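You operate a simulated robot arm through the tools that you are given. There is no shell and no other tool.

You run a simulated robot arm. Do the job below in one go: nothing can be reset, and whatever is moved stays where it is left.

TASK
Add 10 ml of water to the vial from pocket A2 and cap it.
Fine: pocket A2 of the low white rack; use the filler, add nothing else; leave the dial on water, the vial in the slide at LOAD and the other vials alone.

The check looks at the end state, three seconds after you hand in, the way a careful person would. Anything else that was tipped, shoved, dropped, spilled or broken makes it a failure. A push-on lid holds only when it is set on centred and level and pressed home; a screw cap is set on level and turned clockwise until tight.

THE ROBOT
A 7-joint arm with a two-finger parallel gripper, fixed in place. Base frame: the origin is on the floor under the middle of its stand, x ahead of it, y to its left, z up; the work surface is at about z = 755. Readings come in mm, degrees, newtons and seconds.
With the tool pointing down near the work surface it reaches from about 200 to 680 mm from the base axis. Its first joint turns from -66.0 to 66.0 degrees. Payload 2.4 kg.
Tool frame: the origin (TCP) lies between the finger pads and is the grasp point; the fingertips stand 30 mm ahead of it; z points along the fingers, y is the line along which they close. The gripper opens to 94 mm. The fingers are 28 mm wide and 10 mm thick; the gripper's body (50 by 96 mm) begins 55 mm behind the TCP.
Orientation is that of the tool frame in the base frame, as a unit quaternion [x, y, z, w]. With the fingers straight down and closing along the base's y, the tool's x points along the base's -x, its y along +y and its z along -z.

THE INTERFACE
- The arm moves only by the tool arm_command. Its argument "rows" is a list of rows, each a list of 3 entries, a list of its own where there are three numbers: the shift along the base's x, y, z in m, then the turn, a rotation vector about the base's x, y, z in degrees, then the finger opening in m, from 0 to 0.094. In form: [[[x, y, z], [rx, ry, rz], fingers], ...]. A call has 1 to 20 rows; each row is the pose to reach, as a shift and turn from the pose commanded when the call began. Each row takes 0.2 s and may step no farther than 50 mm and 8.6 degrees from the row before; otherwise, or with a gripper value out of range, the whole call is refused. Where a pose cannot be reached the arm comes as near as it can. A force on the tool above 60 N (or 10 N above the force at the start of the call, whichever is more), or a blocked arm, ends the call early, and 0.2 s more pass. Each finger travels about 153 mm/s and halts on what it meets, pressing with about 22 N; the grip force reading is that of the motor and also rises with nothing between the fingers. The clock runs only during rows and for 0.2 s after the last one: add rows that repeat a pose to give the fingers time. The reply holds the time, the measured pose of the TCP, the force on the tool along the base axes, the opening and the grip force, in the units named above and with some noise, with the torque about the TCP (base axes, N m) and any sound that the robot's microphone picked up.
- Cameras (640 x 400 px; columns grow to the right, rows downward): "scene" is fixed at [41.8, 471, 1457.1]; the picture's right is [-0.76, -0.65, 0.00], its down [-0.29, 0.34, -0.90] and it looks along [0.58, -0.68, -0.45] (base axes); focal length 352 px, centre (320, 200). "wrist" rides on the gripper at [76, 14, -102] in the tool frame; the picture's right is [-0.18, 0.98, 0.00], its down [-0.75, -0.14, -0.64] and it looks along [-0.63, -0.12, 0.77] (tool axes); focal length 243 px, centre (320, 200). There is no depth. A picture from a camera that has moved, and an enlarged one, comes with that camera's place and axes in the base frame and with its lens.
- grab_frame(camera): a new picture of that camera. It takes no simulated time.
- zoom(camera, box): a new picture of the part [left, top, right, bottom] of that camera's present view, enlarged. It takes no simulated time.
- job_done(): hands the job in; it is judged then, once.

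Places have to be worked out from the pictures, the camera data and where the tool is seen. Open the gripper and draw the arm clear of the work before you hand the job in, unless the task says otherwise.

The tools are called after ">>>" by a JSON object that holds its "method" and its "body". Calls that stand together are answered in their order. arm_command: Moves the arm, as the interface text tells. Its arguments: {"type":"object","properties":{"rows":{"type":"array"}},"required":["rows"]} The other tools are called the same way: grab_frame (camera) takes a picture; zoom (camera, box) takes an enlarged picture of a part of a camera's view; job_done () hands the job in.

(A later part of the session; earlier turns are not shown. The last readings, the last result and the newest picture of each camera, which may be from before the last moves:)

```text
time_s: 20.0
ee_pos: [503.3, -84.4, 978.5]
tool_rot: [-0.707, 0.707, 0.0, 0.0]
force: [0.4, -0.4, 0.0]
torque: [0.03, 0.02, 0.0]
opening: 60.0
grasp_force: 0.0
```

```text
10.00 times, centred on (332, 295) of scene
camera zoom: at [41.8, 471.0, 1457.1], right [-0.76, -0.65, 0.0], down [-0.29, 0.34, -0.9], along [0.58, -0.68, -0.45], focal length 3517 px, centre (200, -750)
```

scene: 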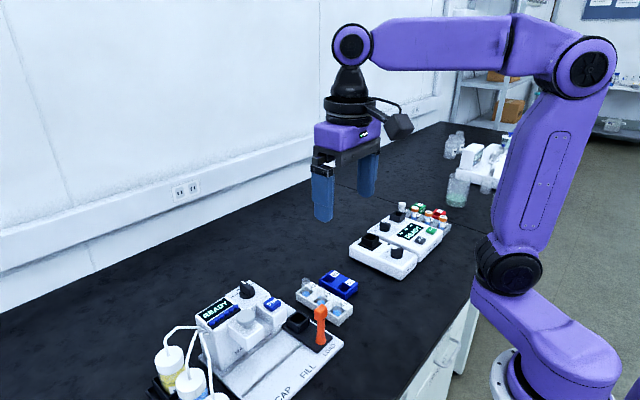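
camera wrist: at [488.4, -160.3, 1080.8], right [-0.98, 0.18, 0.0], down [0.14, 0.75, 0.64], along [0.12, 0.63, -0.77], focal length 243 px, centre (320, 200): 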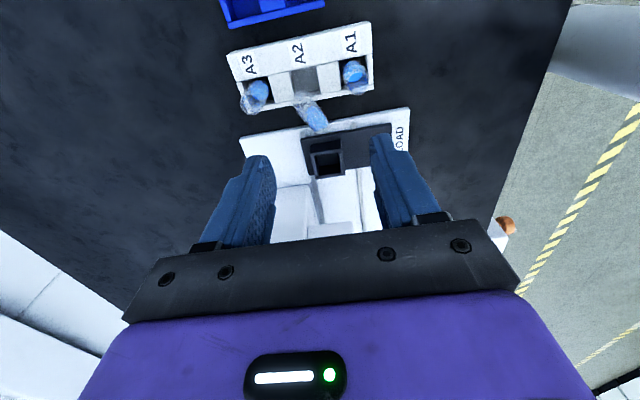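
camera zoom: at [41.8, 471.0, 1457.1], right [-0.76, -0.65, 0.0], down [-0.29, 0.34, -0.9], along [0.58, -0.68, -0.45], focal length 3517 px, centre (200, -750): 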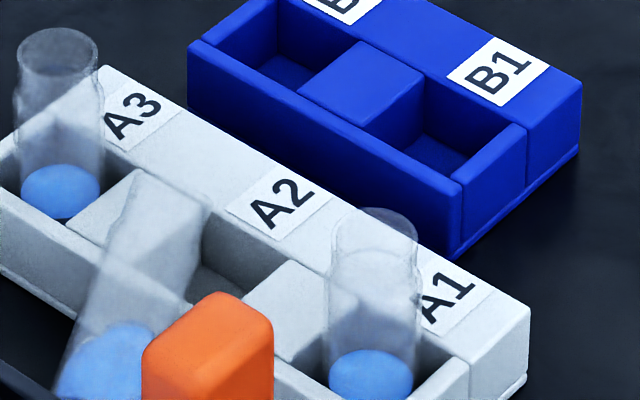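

The vial leans between the rack's +y lip and the filler's base plate: mouth near (523,−78,803), base near (510,−36,780), liquid still inside. I'll get a closer view from lower above it.

>>> {"method": "arm_command", "body": {"rows": [[[0.004, 0.01, -0.02], [0, 0, 0], 0.07], [[0.008, 0.02, -0.04], [0, 0, 0], 0.07], [[0.012, 0.03, -0.06], [0, 0, 0], 0.07], [[0.012, 0.03, -0.06], [0, 0, 0], 0.07]]}}

>>> {"method": "zoom", "body": {"camera": "wrist", "box": [240, 40, 400, 140]}}

>>> {"method": "zoom", "body": {"camera": "wrist", "box": [280, 60, 360, 130]}}

>>> {"method": "zoom", "body": {"camera": "scene", "box": [290, 275, 354, 325]}}

```text
time_s: 21.0
ee_pos: [515.7, -54.4, 917.5]
tool_rot: [-0.707, 0.707, 0.0, 0.0]
force: [0.3, 0.3, -0.6]
torque: [-0.01, 0.02, -0.01]
opening: 69.9
grasp_force: 0.0
```

```text
4.00 times, centred on (320, 90) of wrist
camera zoom: at [500.5, -129.2, 1020.4], right [-0.98, 0.18, 0.0], down [0.14, 0.75, 0.64], along [0.12, 0.63, -0.77], focal length 970 px, centre (320, 640)
```

zoom: 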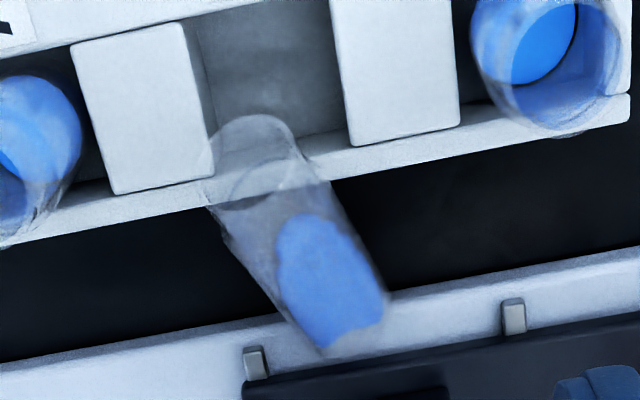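

```text
5.71 times, centred on (320, 95) of wrist
camera zoom: at [500.5, -129.2, 1020.4], right [-0.98, 0.18, 0.0], down [0.14, 0.75, 0.64], along [0.12, 0.63, -0.77], focal length 1386 px, centre (320, 800)
```

zoom: 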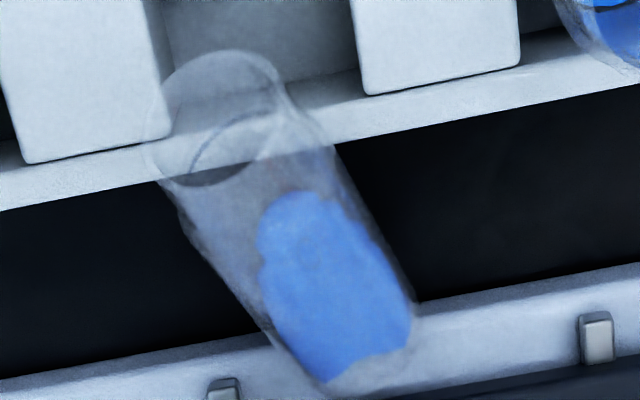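

```text
8.00 times, centred on (322, 300) of scene
camera zoom: at [41.8, 471.0, 1457.1], right [-0.76, -0.65, 0.0], down [-0.29, 0.34, -0.9], along [0.58, -0.68, -0.45], focal length 2814 px, centre (304, -600)
```

zoom: 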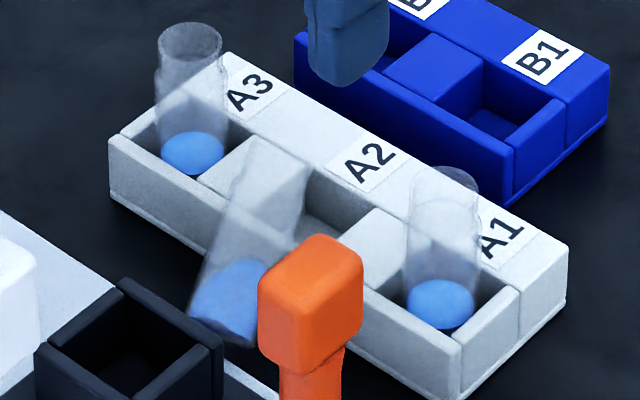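

The vial leans about 60° from vertical, mouth toward −y on the rack lip, base on the filler plate edge; liquid is still inside and it is stable. I plan to grasp it with the tool partly aligned (tilted ~30°), stand it upright, and regrasp. First I'll yaw +14.6° so the fingers straddle its axis, and look again.

>>> {"method": "arm_command", "body": {"rows": [[[0.0, 0.0, 0.0], [0, 0, 5], 0.06], [[0.0, 0.0, 0.0], [0, 0, 10], 0.06], [[0.0, 0.0, 0.0], [0, 0, 14.6], 0.06], [[0.0, 0.0, 0.0], [0, 0, 14.6], 0.06]]}}

>>> {"method": "grab_frame", "body": {"camera": "wrist"}}

>>> {"method": "zoom", "body": {"camera": "wrist", "box": [250, 40, 390, 140]}}

```text
time_s: 22.0
ee_pos: [515.1, -54.4, 919.0]
tool_rot: [0.792, -0.611, 0.0, 0.0]
force: [0.4, 0.8, 0.5]
torque: [0.01, 0.0, -0.03]
opening: 60.0
grasp_force: 0.0
```

```text
taken
camera wrist: at [520.4, -131.1, 1021.3], right [-1.0, -0.07, 0.0], down [-0.05, 0.76, 0.64], along [-0.05, 0.64, -0.77], focal length 243 px, centre (320, 200)
```

wrist: 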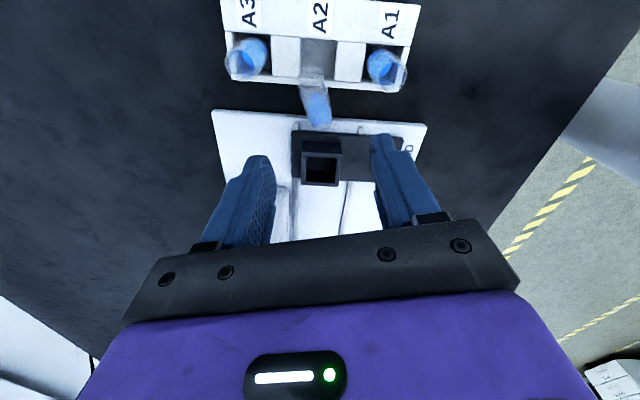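

```text
4.00 times, centred on (320, 90) of wrist
camera zoom: at [520.4, -131.1, 1021.3], right [-1.0, -0.07, 0.0], down [-0.05, 0.76, 0.64], along [-0.05, 0.64, -0.77], focal length 970 px, centre (320, 640)
```

zoom: 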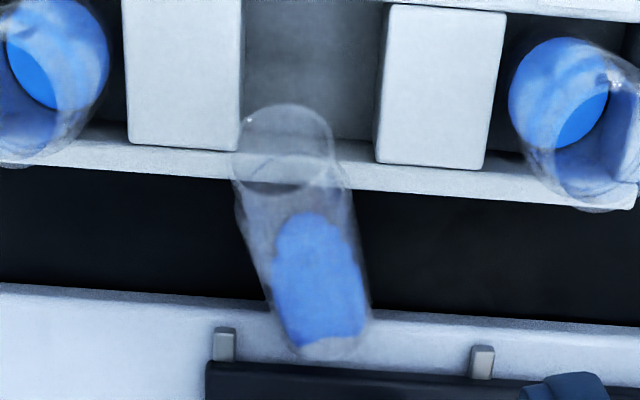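

Now the view along its axis is clear: mouth ≈(525,−82,806), base ≈(511,−33,776), lip edge y≈−67.7. I'll set yaw to ~97° and then tilt the gripper 30° (body toward −y) while still high.

>>> {"method": "arm_command", "body": {"rows": [[[0.0, 0.0, 0.0], [0, 0, -4], 0.042], [[0.0, 0.0, 0.0], [0, 0, -7.6], 0.042], [[0.0, 0.0, 0.0], [0, 0, -7.6], 0.042]]}}

>>> {"method": "arm_command", "body": {"rows": [[[0.0, 0.0, 0.0], [4.96, 0.61, 0], 0.042], [[0.0, 0.0, 0.0], [9.93, 1.22, 0], 0.042], [[0.0, 0.0, 0.0], [14.89, 1.83, 0], 0.042], [[0.0, 0.0, 0.0], [19.85, 2.44, 0], 0.042], [[0.0, 0.0, 0.0], [24.8, 3.05, 0], 0.042], [[0.0, 0.0, 0.0], [29.78, 3.66, 0], 0.042], [[0.0, 0.0, 0.0], [29.78, 3.66, 0], 0.042]]}}

>>> {"method": "grab_frame", "body": {"camera": "wrist"}}

>>> {"method": "zoom", "body": {"camera": "wrist", "box": [240, 80, 400, 180]}}

>>> {"method": "zoom", "body": {"camera": "scene", "box": [250, 200, 400, 330]}}

```text
time_s: 22.8
ee_pos: [515.6, -54.6, 919.2]
tool_rot: [0.749, -0.662, 0.0, 0.0]
force: [0.1, -0.3, -0.3]
torque: [-0.02, 0.0, 0.01]
opening: 42.0
grasp_force: 0.2
```

```text
time_s: 24.4
ee_pos: [515.7, -56.4, 919.8]
tool_rot: [0.724, -0.64, -0.195, -0.171]
force: [-0.5, 0.1, -0.3]
torque: [0.0, 0.01, 0.0]
opening: 41.9
grasp_force: 0.0
```

```text
taken
camera wrist: at [515.7, -172.5, 970.1], right [-0.99, 0.04, 0.09], down [0.1, 0.35, 0.93], along [0.0, 0.94, -0.35], focal length 243 px, centre (320, 200)
```

wrist: 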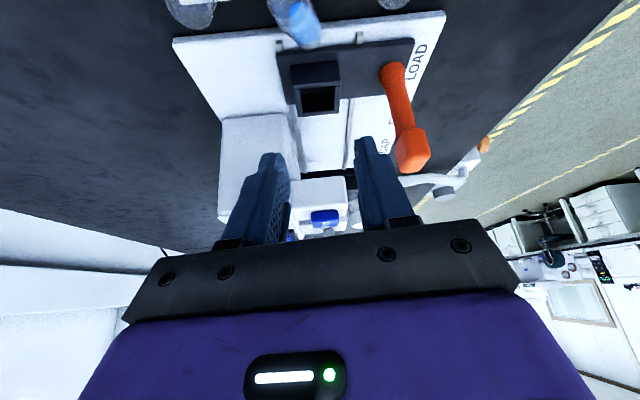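

```text
4.00 times, centred on (320, 130) of wrist
camera zoom: at [515.7, -172.5, 970.1], right [-0.99, 0.04, 0.09], down [0.1, 0.35, 0.93], along [0.0, 0.94, -0.35], focal length 970 px, centre (320, 480)
```

zoom: 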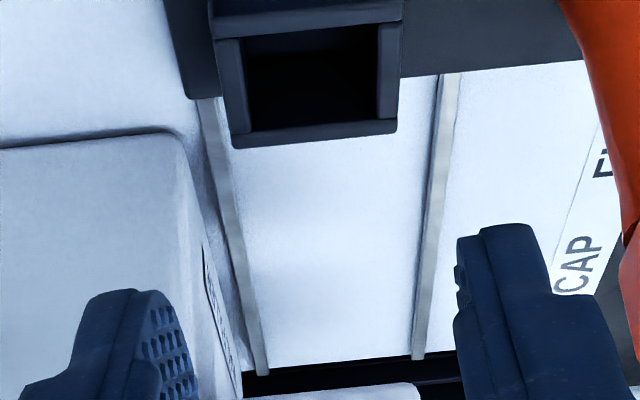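

```text
3.08 times, centred on (325, 265) of scene
camera zoom: at [41.8, 471.0, 1457.1], right [-0.76, -0.65, 0.0], down [-0.29, 0.34, -0.9], along [0.58, -0.68, -0.45], focal length 1082 px, centre (305, 0)
```

zoom: 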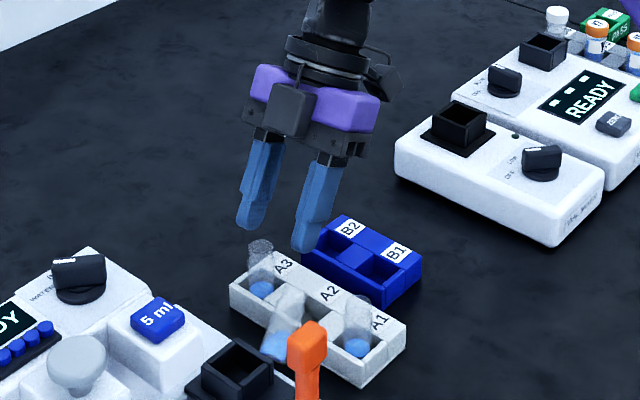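

The tilt was reached exactly. I'll descend in stages: first to TCP z≈850 with the tips still above the vial, then check.

>>> {"method": "arm_command", "body": {"rows": [[[0.001, -0.002, -0.03], [0, 0, 0], 0.048], [[0.001, -0.002, -0.055], [0, 0, 0], 0.048], [[0.001, -0.002, -0.07], [0, 0, 0], 0.048], [[0.001, -0.002, -0.07], [0, 0, 0], 0.048]]}}

>>> {"method": "grab_frame", "body": {"camera": "wrist"}}

>>> {"method": "zoom", "body": {"camera": "wrist", "box": [240, 60, 400, 160]}}

>>> {"method": "zoom", "body": {"camera": "scene", "box": [280, 240, 370, 320]}}

```text
time_s: 25.4
ee_pos: [516.0, -55.7, 849.5]
tool_rot: [0.724, -0.64, -0.193, -0.171]
force: [0.0, 0.4, 0.3]
torque: [0.02, 0.0, -0.02]
opening: 48.2
grasp_force: 0.1
```

```text
taken
camera wrist: at [516.7, -173.9, 900.0], right [-1.0, 0.04, 0.09], down [0.1, 0.35, 0.93], along [0.0, 0.94, -0.35], focal length 243 px, centre (320, 200)
```

wrist: 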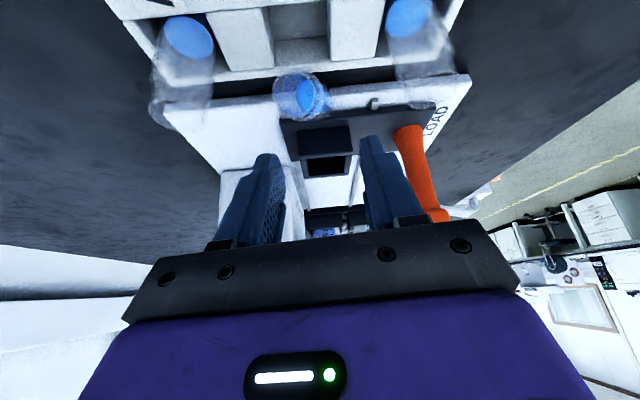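

```text
4.00 times, centred on (320, 110) of wrist
camera zoom: at [516.7, -173.9, 900.0], right [-1.0, 0.04, 0.09], down [0.1, 0.35, 0.93], along [0.0, 0.94, -0.35], focal length 970 px, centre (320, 560)
```

zoom: 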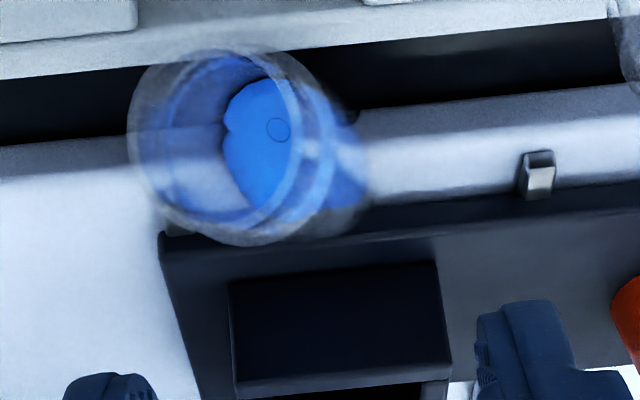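

```text
5.00 times, centred on (325, 280) of scene
camera zoom: at [41.8, 471.0, 1457.1], right [-0.76, -0.65, 0.0], down [-0.29, 0.34, -0.9], along [0.58, -0.68, -0.45], focal length 1758 px, centre (295, -200)
```

zoom: 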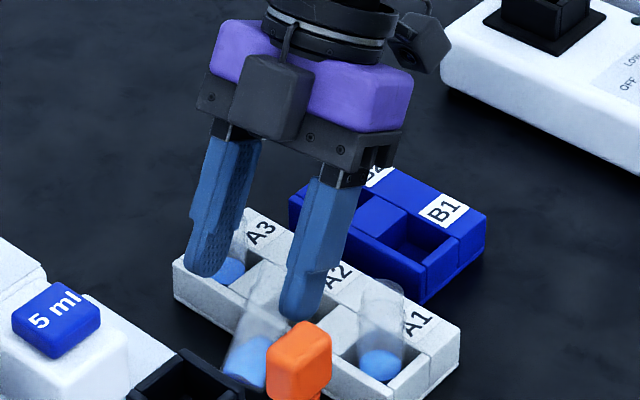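

The wrist camera now looks almost down the vial's axis; refined: mouth ≈(525,−82.5,812), base ≈(513.5,−34,773), tilt ≈51° from vertical. I'll shift (+2.5,−1.2) mm and lower 42 mm so the fingers straddle the body, clear of the lip.

>>> {"method": "arm_command", "body": {"rows": [[[0.0025, -0.0012, -0.01], [0, 0, 0], 0.046], [[0.0025, -0.0012, -0.022], [0, 0, 0], 0.044], [[0.0025, -0.0012, -0.034], [0, 0, 0], 0.044], [[0.0025, -0.0012, -0.042], [0, 0, 0], 0.044], [[0.0025, -0.0012, -0.042], [0, 0, 0], 0.044]]}}

>>> {"method": "zoom", "body": {"camera": "wrist", "box": [230, 80, 410, 205]}}

>>> {"method": "zoom", "body": {"camera": "scene", "box": [280, 250, 370, 320]}}

```text
time_s: 26.6
ee_pos: [519.2, -59.9, 807.0]
tool_rot: [0.723, -0.64, -0.194, -0.172]
force: [0.8, -0.7, 0.0]
torque: [-0.01, 0.02, 0.03]
opening: 43.7
grasp_force: 0.0
```

```text
3.20 times, centred on (320, 142) of wrist
camera zoom: at [518.8, -175.6, 857.6], right [-0.99, 0.04, 0.09], down [0.1, 0.35, 0.93], along [0.0, 0.94, -0.35], focal length 776 px, centre (320, 384)
```

zoom: 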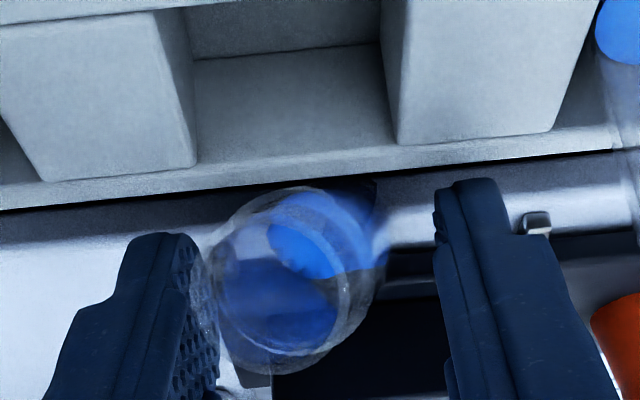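

```text
5.71 times, centred on (325, 285) of scene
camera zoom: at [41.8, 471.0, 1457.1], right [-0.76, -0.65, 0.0], down [-0.29, 0.34, -0.9], along [0.58, -0.68, -0.45], focal length 2010 px, centre (291, -286)
```

zoom: 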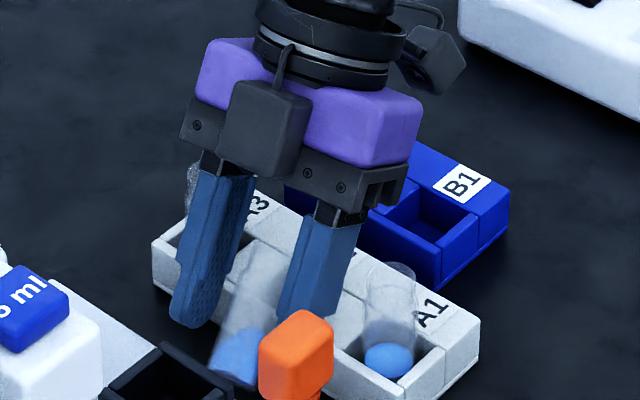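

The fingers straddle the vial; it sits ~2 mm toward +x of the tool plane. I'll shift +2 mm in x and close slowly in small steps so the vial is not knocked.

>>> {"method": "arm_command", "body": {"rows": [[[0.002, 0.0, 0.0], [0, 0, 0], 0.042], [[0.002, 0.0, 0.0], [0, 0, 0], 0.039], [[0.002, 0.0, 0.0], [0, 0, 0], 0.036], [[0.002, 0.0, 0.0], [0, 0, 0], 0.033], [[0.002, 0.0, 0.0], [0, 0, 0], 0.031], [[0.002, 0.0, 0.0], [0, 0, 0], 0.029], [[0.002, 0.0, 0.0], [0, 0, 0], 0.027], [[0.002, 0.0, 0.0], [0, 0, 0], 0.025], [[0.002, 0.0, 0.0], [0, 0, 0], 0.023], [[0.002, 0.0, 0.0], [0, 0, 0], 0.02], [[0.002, 0.0, 0.0], [0, 0, 0], 0.015], [[0.002, 0.0, 0.0], [0, 0, 0], 0.008], [[0.002, 0.0, 0.0], [0, 0, 0], 0.002], [[0.002, 0.0, 0.0], [0, 0, 0], 0.002]]}}

>>> {"method": "zoom", "body": {"camera": "wrist", "box": [230, 80, 410, 205]}}

>>> {"method": "zoom", "body": {"camera": "scene", "box": [280, 250, 370, 320]}}

```text
time_s: 29.6
ee_pos: [520.9, -57.5, 806.2]
tool_rot: [0.723, -0.64, -0.193, -0.171]
force: [0.5, 2.4, 3.0]
torque: [0.04, 0.03, 0.02]
opening: 28.4
grasp_force: 22.6
```

```text
3.20 times, centred on (320, 142) of wrist
camera zoom: at [521.0, -175.5, 857.8], right [-0.99, 0.04, 0.09], down [0.1, 0.35, 0.93], along [0.0, 0.94, -0.35], focal length 776 px, centre (320, 384)
```

zoom: 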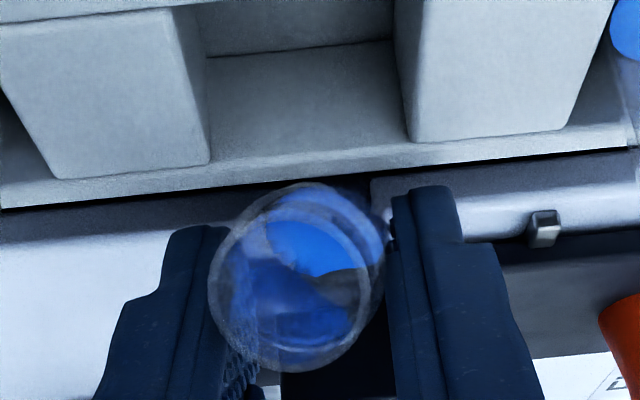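

```text
5.71 times, centred on (325, 285) of scene
camera zoom: at [41.8, 471.0, 1457.1], right [-0.76, -0.65, 0.0], down [-0.29, 0.34, -0.9], along [0.58, -0.68, -0.45], focal length 2010 px, centre (291, -286)
```

zoom: 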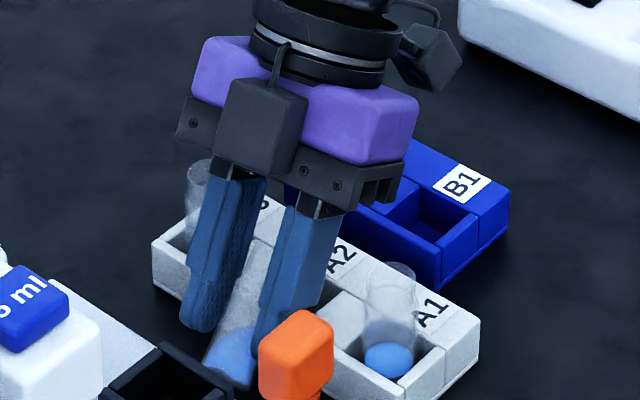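

The opening stopped at 28.4 mm, more than the 24 mm body, so the vial is gripped askew. I'll zoom in to see how it sits between the pads before lifting.

>>> {"method": "zoom", "body": {"camera": "wrist", "box": [280, 120, 350, 170]}}

>>> {"method": "zoom", "body": {"camera": "scene", "box": [300, 280, 348, 320]}}

>>> {"method": "grab_frame", "body": {"camera": "wrist"}}

```text
8.00 times, centred on (315, 145) of wrist
camera zoom: at [521.0, -175.5, 857.8], right [-0.99, 0.04, 0.09], down [0.1, 0.35, 0.93], along [0.0, 0.94, -0.35], focal length 1941 px, centre (360, 640)
```

zoom: 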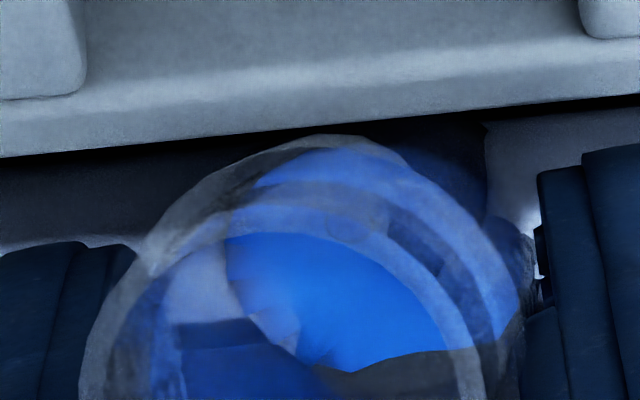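

```text
10.00 times, centred on (324, 300) of scene
camera zoom: at [41.8, 471.0, 1457.1], right [-0.76, -0.65, 0.0], down [-0.29, 0.34, -0.9], along [0.58, -0.68, -0.45], focal length 3517 px, centre (280, -800)
```

zoom: 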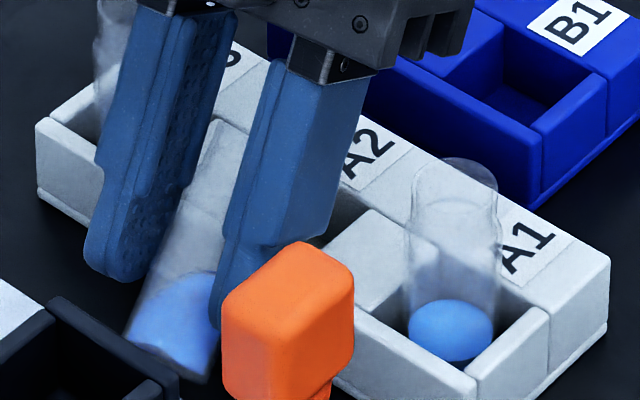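

```text
taken
camera wrist: at [521.0, -175.5, 857.8], right [-0.99, 0.04, 0.09], down [0.1, 0.35, 0.93], along [0.0, 0.94, -0.35], focal length 243 px, centre (320, 200)
```

wrist: 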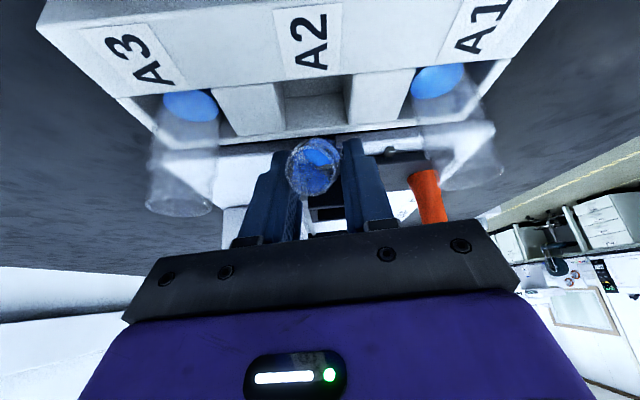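

The +x pad touches near the mouth and the −x pad near the base, i.e. about 7° of yaw misalignment. I'll open gently, raise 5 mm, yaw +7° to align with the vial's axis, keeping clear of the rack lip.

>>> {"method": "arm_command", "body": {"rows": [[[0.0, 0.0, 0.0], [0, 0, 0], 0.029], [[0.0, 0.0, 0.0], [0, 0, 0], 0.031], [[0.0, 0.0, 0.0], [0, 0, 0], 0.034], [[0.0, 0.0, 0.0], [0, 0, 0], 0.037], [[0.0, 0.0, 0.0], [0, 0, 0], 0.04], [[0.0, 0.0, 0.003], [0, 0, 0], 0.04], [[0.0, 0.0, 0.006], [0, 0, 0], 0.04], [[0.0, 0.0, 0.006], [0, 0, 3.5], 0.04], [[0.0, 0.0, 0.006], [0, 0, 7], 0.04], [[0.0, 0.0, 0.006], [0, 0, 7], 0.04]]}}

>>> {"method": "zoom", "body": {"camera": "wrist", "box": [230, 80, 410, 205]}}

>>> {"method": "zoom", "body": {"camera": "scene", "box": [300, 270, 348, 320]}}

```text
time_s: 31.8
ee_pos: [521.2, -57.8, 812.5]
tool_rot: [0.761, -0.594, -0.204, -0.159]
force: [-1.1, -0.1, -0.3]
torque: [-0.01, 0.04, 0.0]
opening: 39.9
grasp_force: 0.0
```

```text
3.20 times, centred on (320, 142) of wrist
camera zoom: at [535.8, -174.1, 863.5], right [-0.99, -0.08, 0.09], down [0.06, 0.36, 0.93], along [-0.11, 0.93, -0.35], focal length 776 px, centre (320, 384)
```

zoom: 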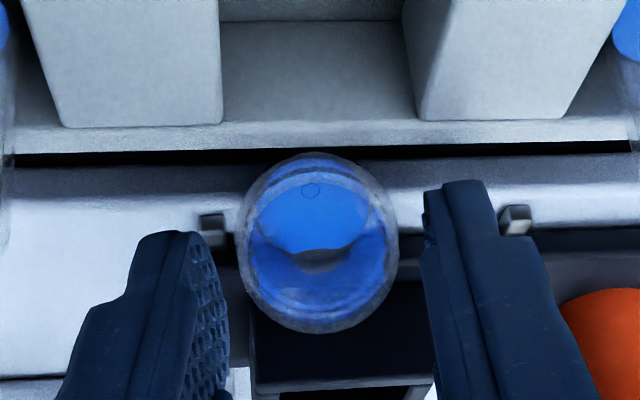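

```text
8.00 times, centred on (324, 295) of scene
camera zoom: at [41.8, 471.0, 1457.1], right [-0.76, -0.65, 0.0], down [-0.29, 0.34, -0.9], along [0.58, -0.68, -0.45], focal length 2814 px, centre (288, -560)
```

zoom: 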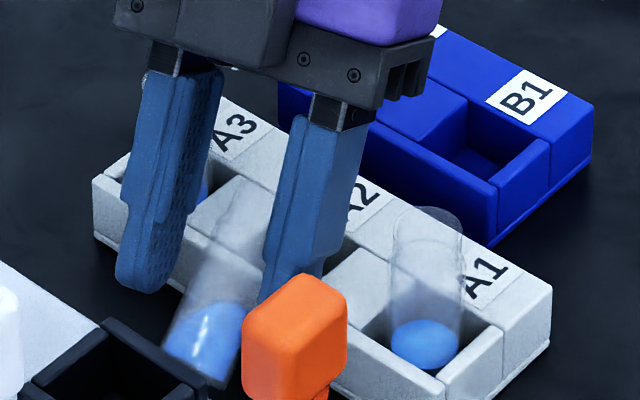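

Now the vial's axis is aligned and centred between the pads. Closing slowly again.

>>> {"method": "arm_command", "body": {"rows": [[[0.0, 0.0, 0.0], [0, 0, 0], 0.037], [[0.0, 0.0, 0.0], [0, 0, 0], 0.034], [[0.0, 0.0, 0.0], [0, 0, 0], 0.031], [[0.0, 0.0, -0.002], [0, 0, 0], 0.029], [[0.0, 0.0, -0.002], [0, 0, 0], 0.027], [[0.0, 0.0, -0.002], [0, 0, 0], 0.025], [[0.0, 0.0, -0.002], [0, 0, 0], 0.023], [[0.0, 0.0, -0.002], [0, 0, 0], 0.02], [[0.0, 0.0, -0.002], [0, 0, 0], 0.015], [[0.0, 0.0, -0.002], [0, 0, 0], 0.008], [[0.0, 0.0, -0.002], [0, 0, 0], 0.002], [[0.0, 0.0, -0.002], [0, 0, 0], 0.002]]}}

>>> {"method": "zoom", "body": {"camera": "wrist", "box": [230, 80, 410, 205]}}

>>> {"method": "zoom", "body": {"camera": "scene", "box": [300, 270, 348, 320]}}

```text
time_s: 34.4
ee_pos: [523.2, -59.3, 811.4]
tool_rot: [0.761, -0.595, -0.204, -0.159]
force: [1.2, 1.1, 2.9]
torque: [0.03, -0.07, -0.01]
opening: 26.6
grasp_force: 21.5
```

```text
3.20 times, centred on (320, 142) of wrist
camera zoom: at [536.0, -174.6, 861.3], right [-0.99, -0.08, 0.09], down [0.06, 0.36, 0.93], along [-0.11, 0.93, -0.35], focal length 776 px, centre (320, 384)
```

zoom: 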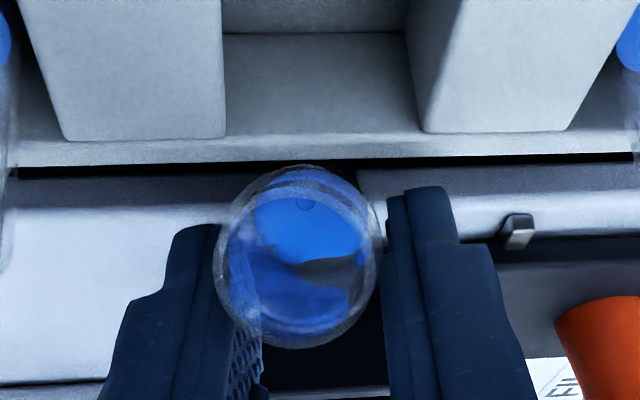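

```text
8.00 times, centred on (324, 295) of scene
camera zoom: at [41.8, 471.0, 1457.1], right [-0.76, -0.65, 0.0], down [-0.29, 0.34, -0.9], along [0.58, -0.68, -0.45], focal length 2814 px, centre (288, -560)
```

zoom: 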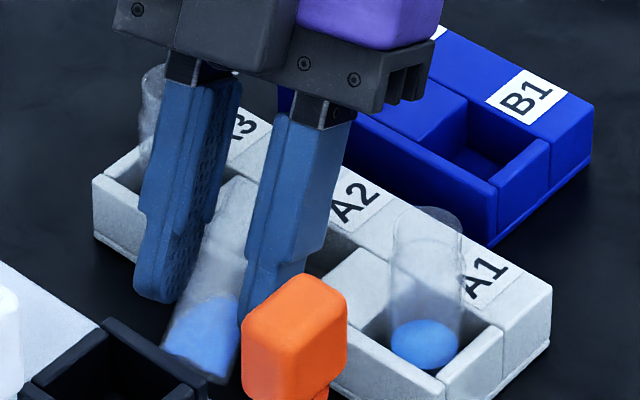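

The vial is parallel to the pads now (opening 26.6 mm, 21.5 N). I'll test the hold with a slow 6 mm lift and check whether the vial follows.

>>> {"method": "arm_command", "body": {"rows": [[[0.0, 0.0, 0.001], [0, 0, 0], 0.0], [[0.0, 0.0, 0.002], [0, 0, 0], 0.0], [[0.0, 0.0, 0.004], [0, 0, 0], 0.0], [[0.0, 0.0, 0.006], [0, 0, 0], 0.0], [[0.0, 0.0, 0.006], [0, 0, 0], 0.0]]}}

>>> {"method": "zoom", "body": {"camera": "wrist", "box": [230, 80, 410, 205]}}

>>> {"method": "zoom", "body": {"camera": "scene", "box": [300, 270, 348, 320]}}

```text
time_s: 35.6
ee_pos: [521.4, -59.0, 817.6]
tool_rot: [0.761, -0.595, -0.204, -0.159]
force: [0.3, -0.6, -0.2]
torque: [0.02, 0.01, -0.01]
opening: 26.8
grasp_force: 22.2
```

```text
3.20 times, centred on (320, 142) of wrist
camera zoom: at [535.4, -174.6, 868.0], right [-0.99, -0.08, 0.09], down [0.06, 0.36, 0.93], along [-0.11, 0.93, -0.35], focal length 776 px, centre (320, 384)
```

zoom: 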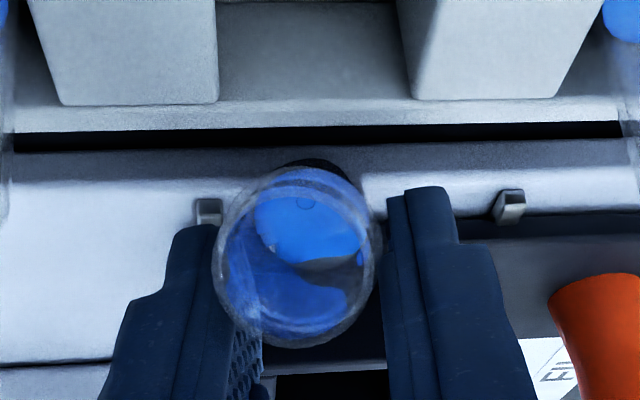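

```text
8.00 times, centred on (324, 295) of scene
camera zoom: at [41.8, 471.0, 1457.1], right [-0.76, -0.65, 0.0], down [-0.29, 0.34, -0.9], along [0.58, -0.68, -0.45], focal length 2814 px, centre (288, -560)
```

zoom: 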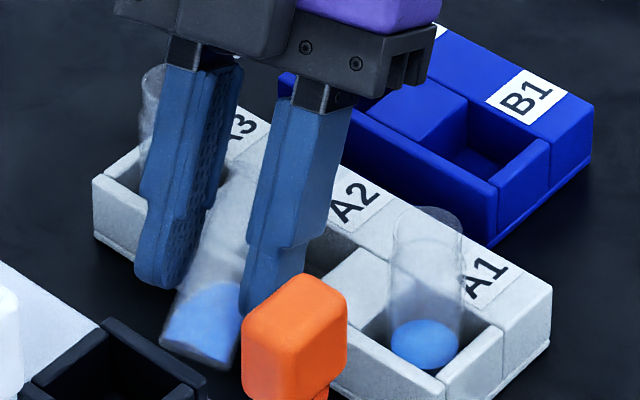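

The vial follows the gripper without slipping. I'll lift slowly another ~75 mm and check again.

>>> {"method": "arm_command", "body": {"rows": [[[0.0, 0.0, 0.003], [0, 0, 0], 0.0], [[0.0, 0.0, 0.007], [0, 0, 0], 0.0], [[0.0, 0.0, 0.013], [0, 0, 0], 0.0], [[0.0, 0.0, 0.02], [0, 0, 0], 0.0], [[0.0, 0.0, 0.027], [0, 0, 0], 0.0], [[0.0, 0.0, 0.034], [0, 0, 0], 0.0], [[0.0, 0.0, 0.041], [0, 0, 0], 0.0], [[0.0, 0.0, 0.048], [0, 0, 0], 0.0], [[0.0, 0.0, 0.055], [0, 0, 0], 0.0], [[0.0, 0.0, 0.062], [0, 0, 0], 0.0], [[0.0, 0.0, 0.069], [0, 0, 0], 0.0], [[0.0, 0.0, 0.073], [0, 0, 0], 0.0], [[0.0, 0.0, 0.075], [0, 0, 0], 0.0], [[0.0, 0.0, 0.075], [0, 0, 0], 0.0]]}}

>>> {"method": "zoom", "body": {"camera": "wrist", "box": [230, 80, 410, 205]}}

>>> {"method": "zoom", "body": {"camera": "scene", "box": [280, 240, 360, 310]}}

```text
time_s: 38.6
ee_pos: [520.9, -58.3, 892.5]
tool_rot: [0.761, -0.595, -0.204, -0.159]
force: [0.7, -0.7, -0.3]
torque: [0.0, -0.02, 0.0]
opening: 26.9
grasp_force: 22.3
```

```text
3.20 times, centred on (320, 142) of wrist
camera zoom: at [535.7, -174.6, 942.9], right [-0.99, -0.08, 0.09], down [0.06, 0.36, 0.93], along [-0.11, 0.93, -0.35], focal length 776 px, centre (320, 384)
```

zoom: 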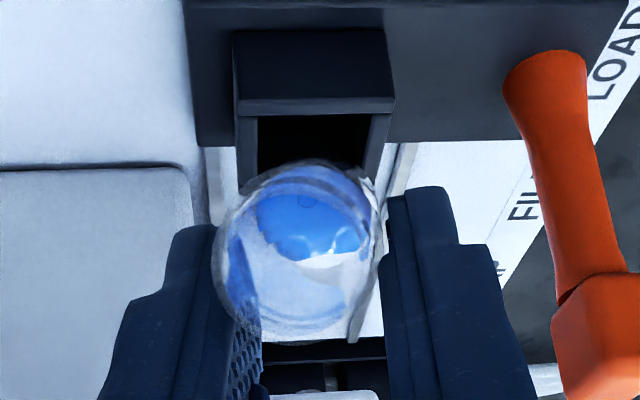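

```text
5.71 times, centred on (320, 275) of scene
camera zoom: at [41.8, 471.0, 1457.1], right [-0.76, -0.65, 0.0], down [-0.29, 0.34, -0.9], along [0.58, -0.68, -0.45], focal length 2010 px, centre (320, -229)
```

zoom: 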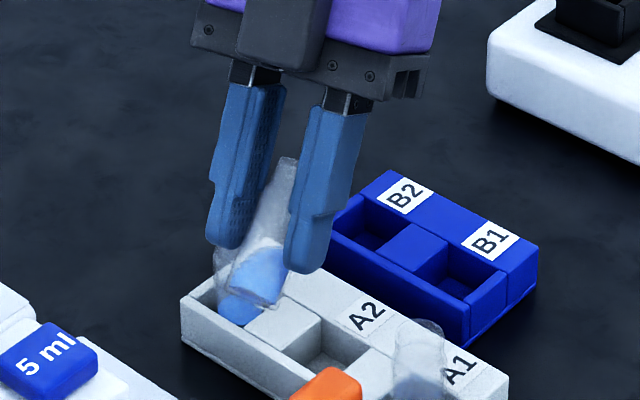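

The hold is firm. Now I'll slowly rotate the tool by 50° about the horizontal axis (−0.97,−0.24,0) in 2.5° steps to bring the vial upright.

>>> {"method": "arm_command", "body": {"rows": [[[0, 0, 0], [-2.43, -0.6, 0], 0.0], [[0, 0, 0], [-4.85, -1.21, 0], 0.0], [[0, 0, 0], [-7.28, -1.81, 0], 0.0], [[0, 0, 0], [-9.7, -2.42, 0], 0.0], [[0, 0, 0], [-12.13, -3.02, 0], 0.0], [[0, 0, 0], [-14.55, -3.63, 0], 0.0], [[0, 0, 0], [-16.98, -4.23, 0], 0.0], [[0, 0, 0], [-19.4, -4.84, 0], 0.0], [[0, 0, 0], [-21.83, -5.44, 0], 0.0], [[0, 0, 0], [-24.25, -6.05, 0], 0.0], [[0, 0, 0], [-26.68, -6.65, 0], 0.0], [[0, 0, 0], [-29.1, -7.26, 0], 0.0], [[0, 0, 0], [-29.1, -7.26, 0], 0.0]]}}

>>> {"method": "zoom", "body": {"camera": "wrist", "box": [230, 80, 410, 205]}}

>>> {"method": "zoom", "body": {"camera": "scene", "box": [280, 230, 360, 310]}}

```text
time_s: 41.4
ee_pos: [520.8, -57.7, 893.1]
tool_rot: [0.788, -0.616, 0.0, 0.001]
force: [-0.4, -0.4, 0.0]
torque: [0.03, 0.01, 0.01]
opening: 26.1
grasp_force: 21.7
```

```text
3.20 times, centred on (320, 142) of wrist
camera zoom: at [525.5, -134.1, 995.3], right [-1.0, -0.06, 0.0], down [-0.05, 0.77, 0.64], along [-0.04, 0.64, -0.77], focal length 776 px, centre (320, 384)
```

zoom: 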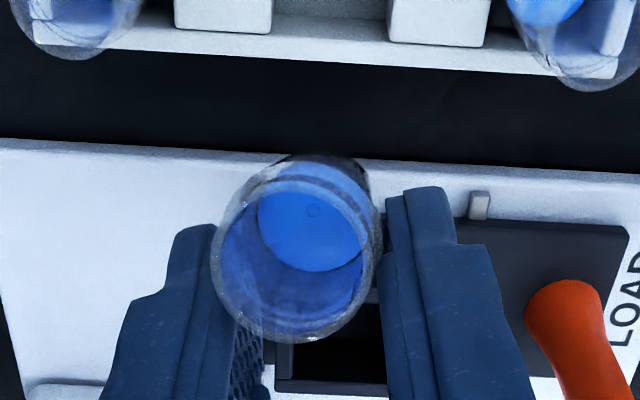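

```text
5.00 times, centred on (320, 270) of scene
camera zoom: at [41.8, 471.0, 1457.1], right [-0.76, -0.65, 0.0], down [-0.29, 0.34, -0.9], along [0.58, -0.68, -0.45], focal length 1758 px, centre (320, -150)
```

zoom: 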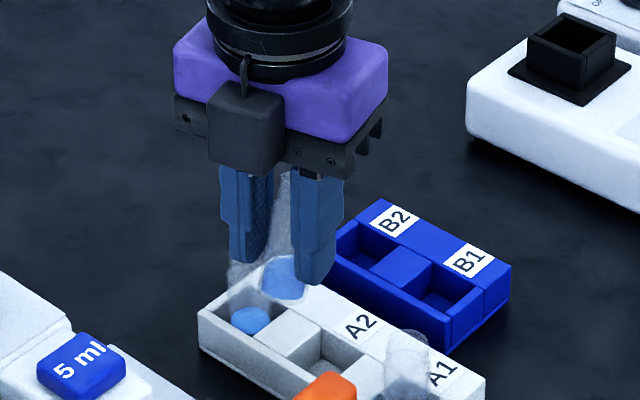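

The tool is now vertical and the vial still leans ≈21.7° in the grip (toward −y), held steadily. I'll rotate a further 21.7° slowly to make the vial itself upright.

>>> {"method": "arm_command", "body": {"rows": [[[0, 0, 0], [-2.1, -0.53, 0], 0.0], [[0, 0, 0], [-4.2, -1.05, 0], 0.0], [[0, 0, 0], [-6.3, -1.58, 0], 0.0], [[0, 0, 0], [-8.4, -2.1, 0], 0.0], [[0, 0, 0], [-10.5, -2.63, 0], 0.0], [[0, 0, 0], [-12.6, -3.15, 0], 0.0], [[0, 0, 0], [-14.7, -3.68, 0], 0.0], [[0, 0, 0], [-16.8, -4.2, 0], 0.0], [[0, 0, 0], [-18.9, -4.73, 0], 0.0], [[0, 0, 0], [-21.0, -5.25, 0], 0.0], [[0, 0, 0], [-21.0, -5.25, 0], 0.0]]}}

>>> {"method": "zoom", "body": {"camera": "wrist", "box": [230, 80, 410, 205]}}

>>> {"method": "zoom", "body": {"camera": "scene", "box": [280, 230, 360, 310]}}

>>> {"method": "grab_frame", "body": {"camera": "scene"}}

```text
time_s: 43.8
ee_pos: [522.1, -58.1, 890.3]
tool_rot: [0.774, -0.605, 0.148, 0.116]
force: [0.3, 0.4, -0.9]
torque: [0.01, -0.01, -0.05]
opening: 24.4
grasp_force: 21.9
```

```text
3.20 times, centred on (320, 142) of wrist
camera zoom: at [514.9, -92.7, 1015.5], right [-1.0, -0.07, -0.07], down [-0.09, 0.94, 0.32], along [0.04, 0.32, -0.95], focal length 776 px, centre (320, 384)
```

zoom: 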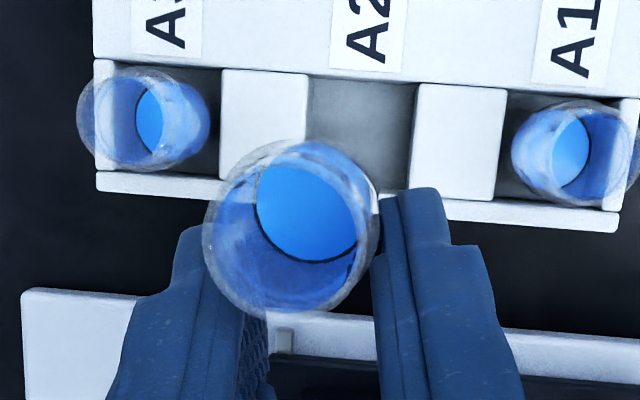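

```text
5.00 times, centred on (320, 270) of scene
camera zoom: at [41.8, 471.0, 1457.1], right [-0.76, -0.65, 0.0], down [-0.29, 0.34, -0.9], along [0.58, -0.68, -0.45], focal length 1758 px, centre (320, -150)
```

zoom: 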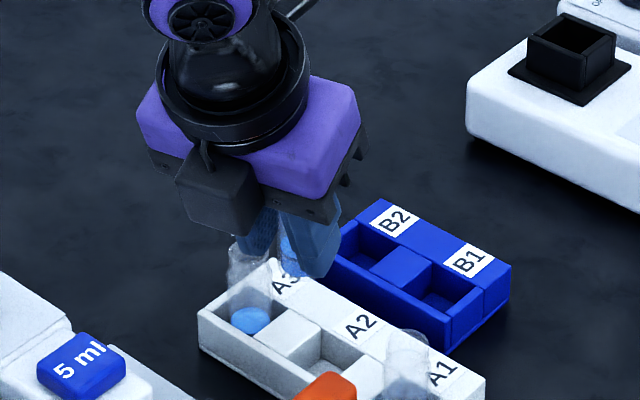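

```text
taken
```

scene: 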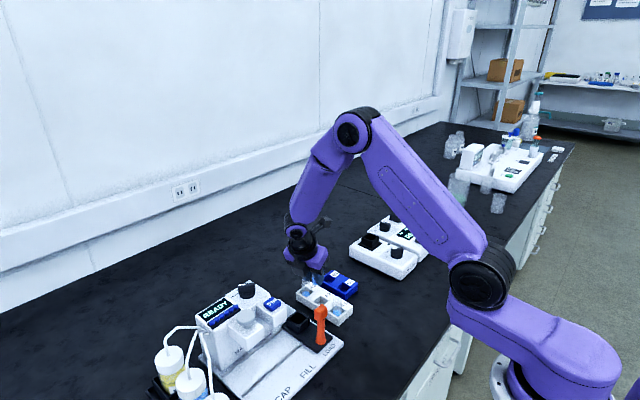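

The vial is now within ~5° of upright (bottom ≈z 853, TCP 890). I'll carry it slowly to a clear table spot around (385,−90), trimming the last few degrees on the way, then check before setting it down.

>>> {"method": "arm_command", "body": {"rows": [[[-0.002, 0.0, 0.002], [-0.3, 0.2, 0], 0.0], [[-0.007, -0.001, 0.004], [-0.6, 0.4, 0], 0.0], [[-0.015, -0.0015, 0.006], [-0.9, 0.6, 0], 0.0], [[-0.025, -0.002, 0.006], [-1.2, 0.8, 0], 0.0], [[-0.036, -0.003, 0.006], [-1.5, 1.0, 0], 0.0], [[-0.047, -0.004, 0.006], [-1.8, 1.2, 0], 0.0], [[-0.058, -0.005, 0.006], [-2.1, 1.4, 0], 0.0], [[-0.069, -0.006, 0.006], [-2.4, 1.6, 0], 0.0], [[-0.08, -0.007, 0.006], [-2.7, 1.8, 0], 0.0], [[-0.091, -0.008, 0.006], [-3.0, 2.0, 0], 0.0], [[-0.102, -0.009, 0.006], [-3.3, 2.2, 0], 0.0], [[-0.113, -0.01, 0.006], [-3.6, 2.4, 0], 0.0], [[-0.123, -0.011, 0.006], [-3.8, 2.5, 0], 0.0], [[-0.131, -0.012, 0.006], [-4.0, 2.5, 0], 0.0], [[-0.137, -0.0125, 0.006], [-4.0, 2.5, 0], 0.0], [[-0.14, -0.0125, 0.006], [-4.0, 2.5, 0], 0.0], [[-0.14, -0.0125, 0.006], [-4.0, 2.5, 0], 0.0]]}}

>>> {"method": "zoom", "body": {"camera": "wrist", "box": [230, 80, 410, 205]}}

>>> {"method": "zoom", "body": {"camera": "scene", "box": [290, 220, 400, 320]}}

```text
time_s: 47.4
ee_pos: [382.0, -71.2, 898.6]
tool_rot: [0.773, -0.596, 0.153, 0.156]
force: [0.4, -0.3, -0.9]
torque: [0.01, -0.01, -0.05]
opening: 24.5
grasp_force: 21.9
```

```text
3.20 times, centred on (320, 142) of wrist
camera zoom: at [380.5, -97.1, 1024.2], right [-1.0, -0.07, -0.02], down [-0.08, 0.96, 0.26], along [0.0, 0.26, -0.97], focal length 776 px, centre (320, 384)
```

zoom: 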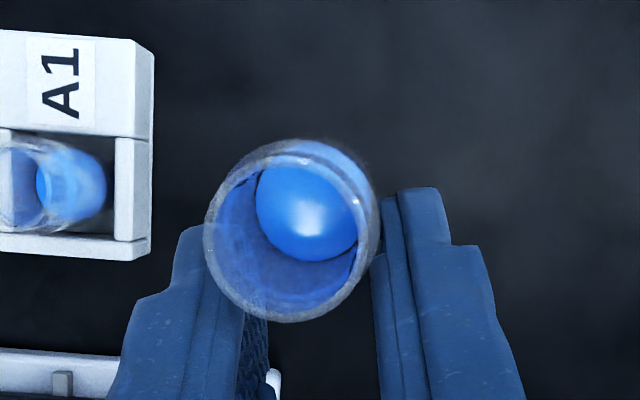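

```text
4.00 times, centred on (345, 270) of scene
camera zoom: at [41.8, 471.0, 1457.1], right [-0.76, -0.65, 0.0], down [-0.29, 0.34, -0.9], along [0.58, -0.68, -0.45], focal length 1407 px, centre (220, -80)
```

zoom: 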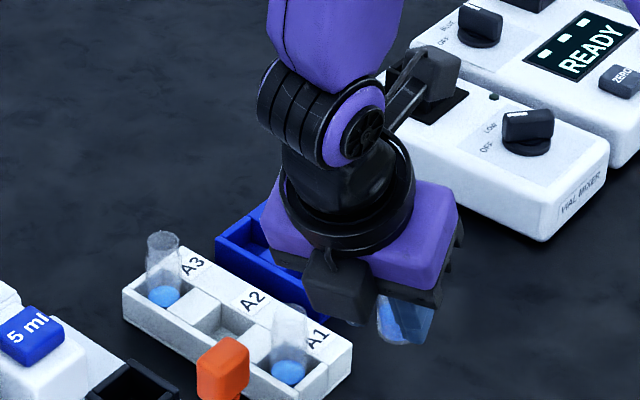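

The vial is still held. I'll zoom the scene camera to check its uprightness before lowering.

>>> {"method": "zoom", "body": {"camera": "scene", "box": [370, 282, 410, 312]}}

>>> {"method": "zoom", "body": {"camera": "wrist", "box": [275, 110, 355, 190]}}

```text
13.33 times, centred on (390, 297) of scene
camera zoom: at [41.8, 471.0, 1457.1], right [-0.76, -0.65, 0.0], down [-0.29, 0.34, -0.9], along [0.58, -0.68, -0.45], focal length 4689 px, centre (-613, -1093)
```

zoom: 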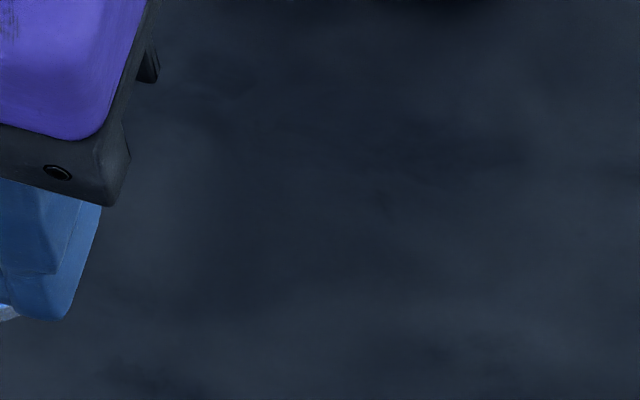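

```text
5.00 times, centred on (315, 150) of wrist
camera zoom: at [380.5, -97.1, 1024.2], right [-1.0, -0.07, -0.02], down [-0.08, 0.96, 0.26], along [0.0, 0.26, -0.97], focal length 1213 px, centre (345, 450)
```

zoom: 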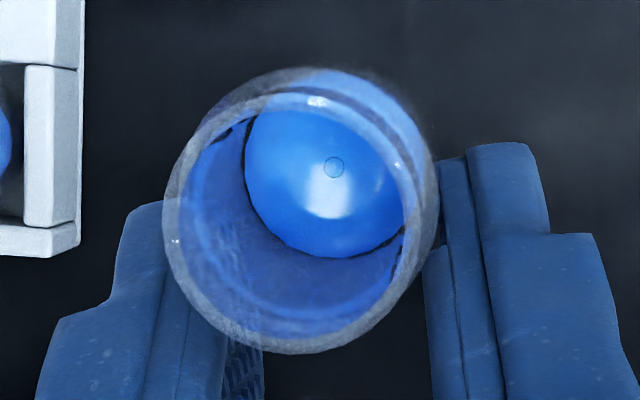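

The view down the mouth shows the vial upright within ~2–3°, bottom ≈39 mm below the TCP. I'll lower slowly to a few mm above the table.

>>> {"method": "arm_command", "body": {"rows": [[[0, 0, -0.003], [0, 0, 0], 0.0], [[0, 0, -0.009], [0, 0, 0], 0.0], [[0, 0, -0.017], [0, 0, 0], 0.0], [[0, 0, -0.025], [0, 0, 0], 0.0], [[0, 0, -0.033], [0, 0, 0], 0.0], [[0, 0, -0.041], [0, 0, 0], 0.0], [[0, 0, -0.049], [0, 0, 0], 0.0], [[0, 0, -0.057], [0, 0, 0], 0.0], [[0, 0, -0.065], [0, 0, 0], 0.0], [[0, 0, -0.073], [0, 0, 0], 0.0], [[0, 0, -0.081], [0, 0, 0], 0.0], [[0, 0, -0.088], [0, 0, 0], 0.0], [[0, 0, -0.093], [0, 0, 0], 0.0], [[0, 0, -0.096], [0, 0, 0], 0.0], [[0, 0, -0.096], [0, 0, 0], 0.0]]}}

>>> {"method": "zoom", "body": {"camera": "wrist", "box": [275, 110, 355, 190]}}

>>> {"method": "zoom", "body": {"camera": "scene", "box": [330, 270, 410, 330]}}

```text
time_s: 50.6
ee_pos: [381.7, -70.2, 802.4]
tool_rot: [0.773, -0.597, 0.151, 0.156]
force: [-0.2, 0.4, -0.3]
torque: [0.01, 0.02, -0.02]
opening: 24.6
grasp_force: 21.8
```

```text
5.00 times, centred on (315, 150) of wrist
camera zoom: at [380.2, -96.2, 927.6], right [-1.0, -0.07, -0.02], down [-0.08, 0.96, 0.26], along [0.0, 0.26, -0.97], focal length 1213 px, centre (345, 450)
```

zoom: 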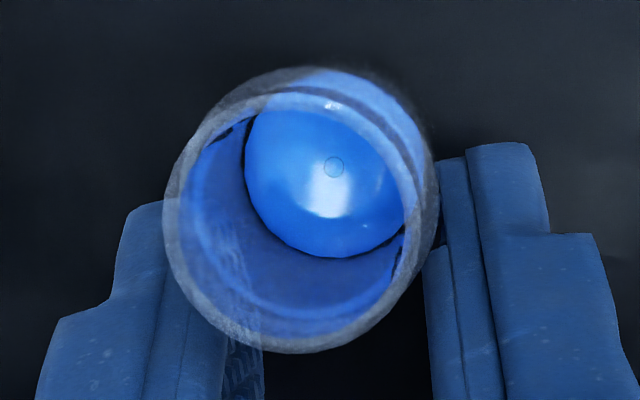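

```text
6.67 times, centred on (370, 300) of scene
camera zoom: at [41.8, 471.0, 1457.1], right [-0.76, -0.65, 0.0], down [-0.29, 0.34, -0.9], along [0.58, -0.68, -0.45], focal length 2345 px, centre (-13, -467)
```

zoom: 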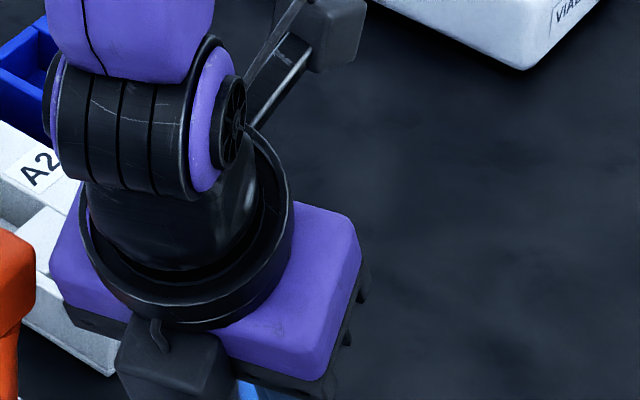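

Vial unchanged in the grip. I'll creep down 1 mm per row and watch the vertical force for table contact.

>>> {"method": "arm_command", "body": {"rows": [[[0, 0, -0.001], [0, 0, 0], 0.0], [[0, 0, -0.002], [0, 0, 0], 0.0], [[0, 0, -0.003], [0, 0, 0], 0.0], [[0, 0, -0.004], [0, 0, 0], 0.0], [[0, 0, -0.005], [0, 0, 0], 0.0]]}}

>>> {"method": "zoom", "body": {"camera": "scene", "box": [330, 315, 410, 375]}}

>>> {"method": "zoom", "body": {"camera": "wrist", "box": [275, 110, 355, 190]}}

```text
time_s: 51.8
ee_pos: [381.6, -71.4, 797.1]
tool_rot: [0.771, -0.598, 0.152, 0.156]
force: [-1.6, -2.3, 16.2]
torque: [-0.25, -0.06, 0.0]
opening: 24.4
grasp_force: 22.0
```

```text
6.67 times, centred on (370, 345) of scene
camera zoom: at [41.6, 471.0, 1457.1], right [-0.76, -0.65, 0.0], down [-0.29, 0.34, -0.9], along [0.59, -0.68, -0.45], focal length 2345 px, centre (-13, -767)
```

zoom: 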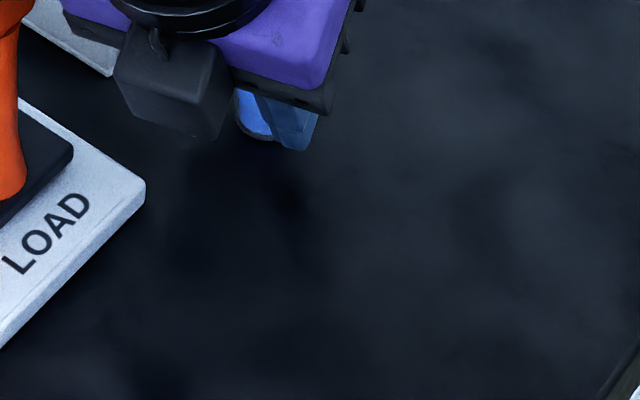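

```text
5.00 times, centred on (315, 150) of wrist
camera zoom: at [380.5, -96.5, 923.2], right [-1.0, -0.07, -0.02], down [-0.08, 0.96, 0.25], along [0.0, 0.26, -0.97], focal length 1213 px, centre (345, 450)
```

zoom: 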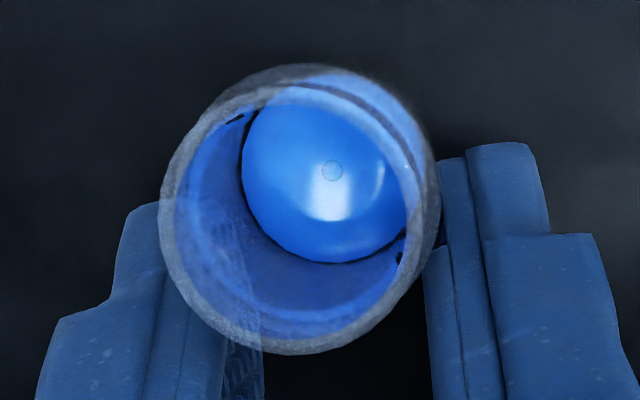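

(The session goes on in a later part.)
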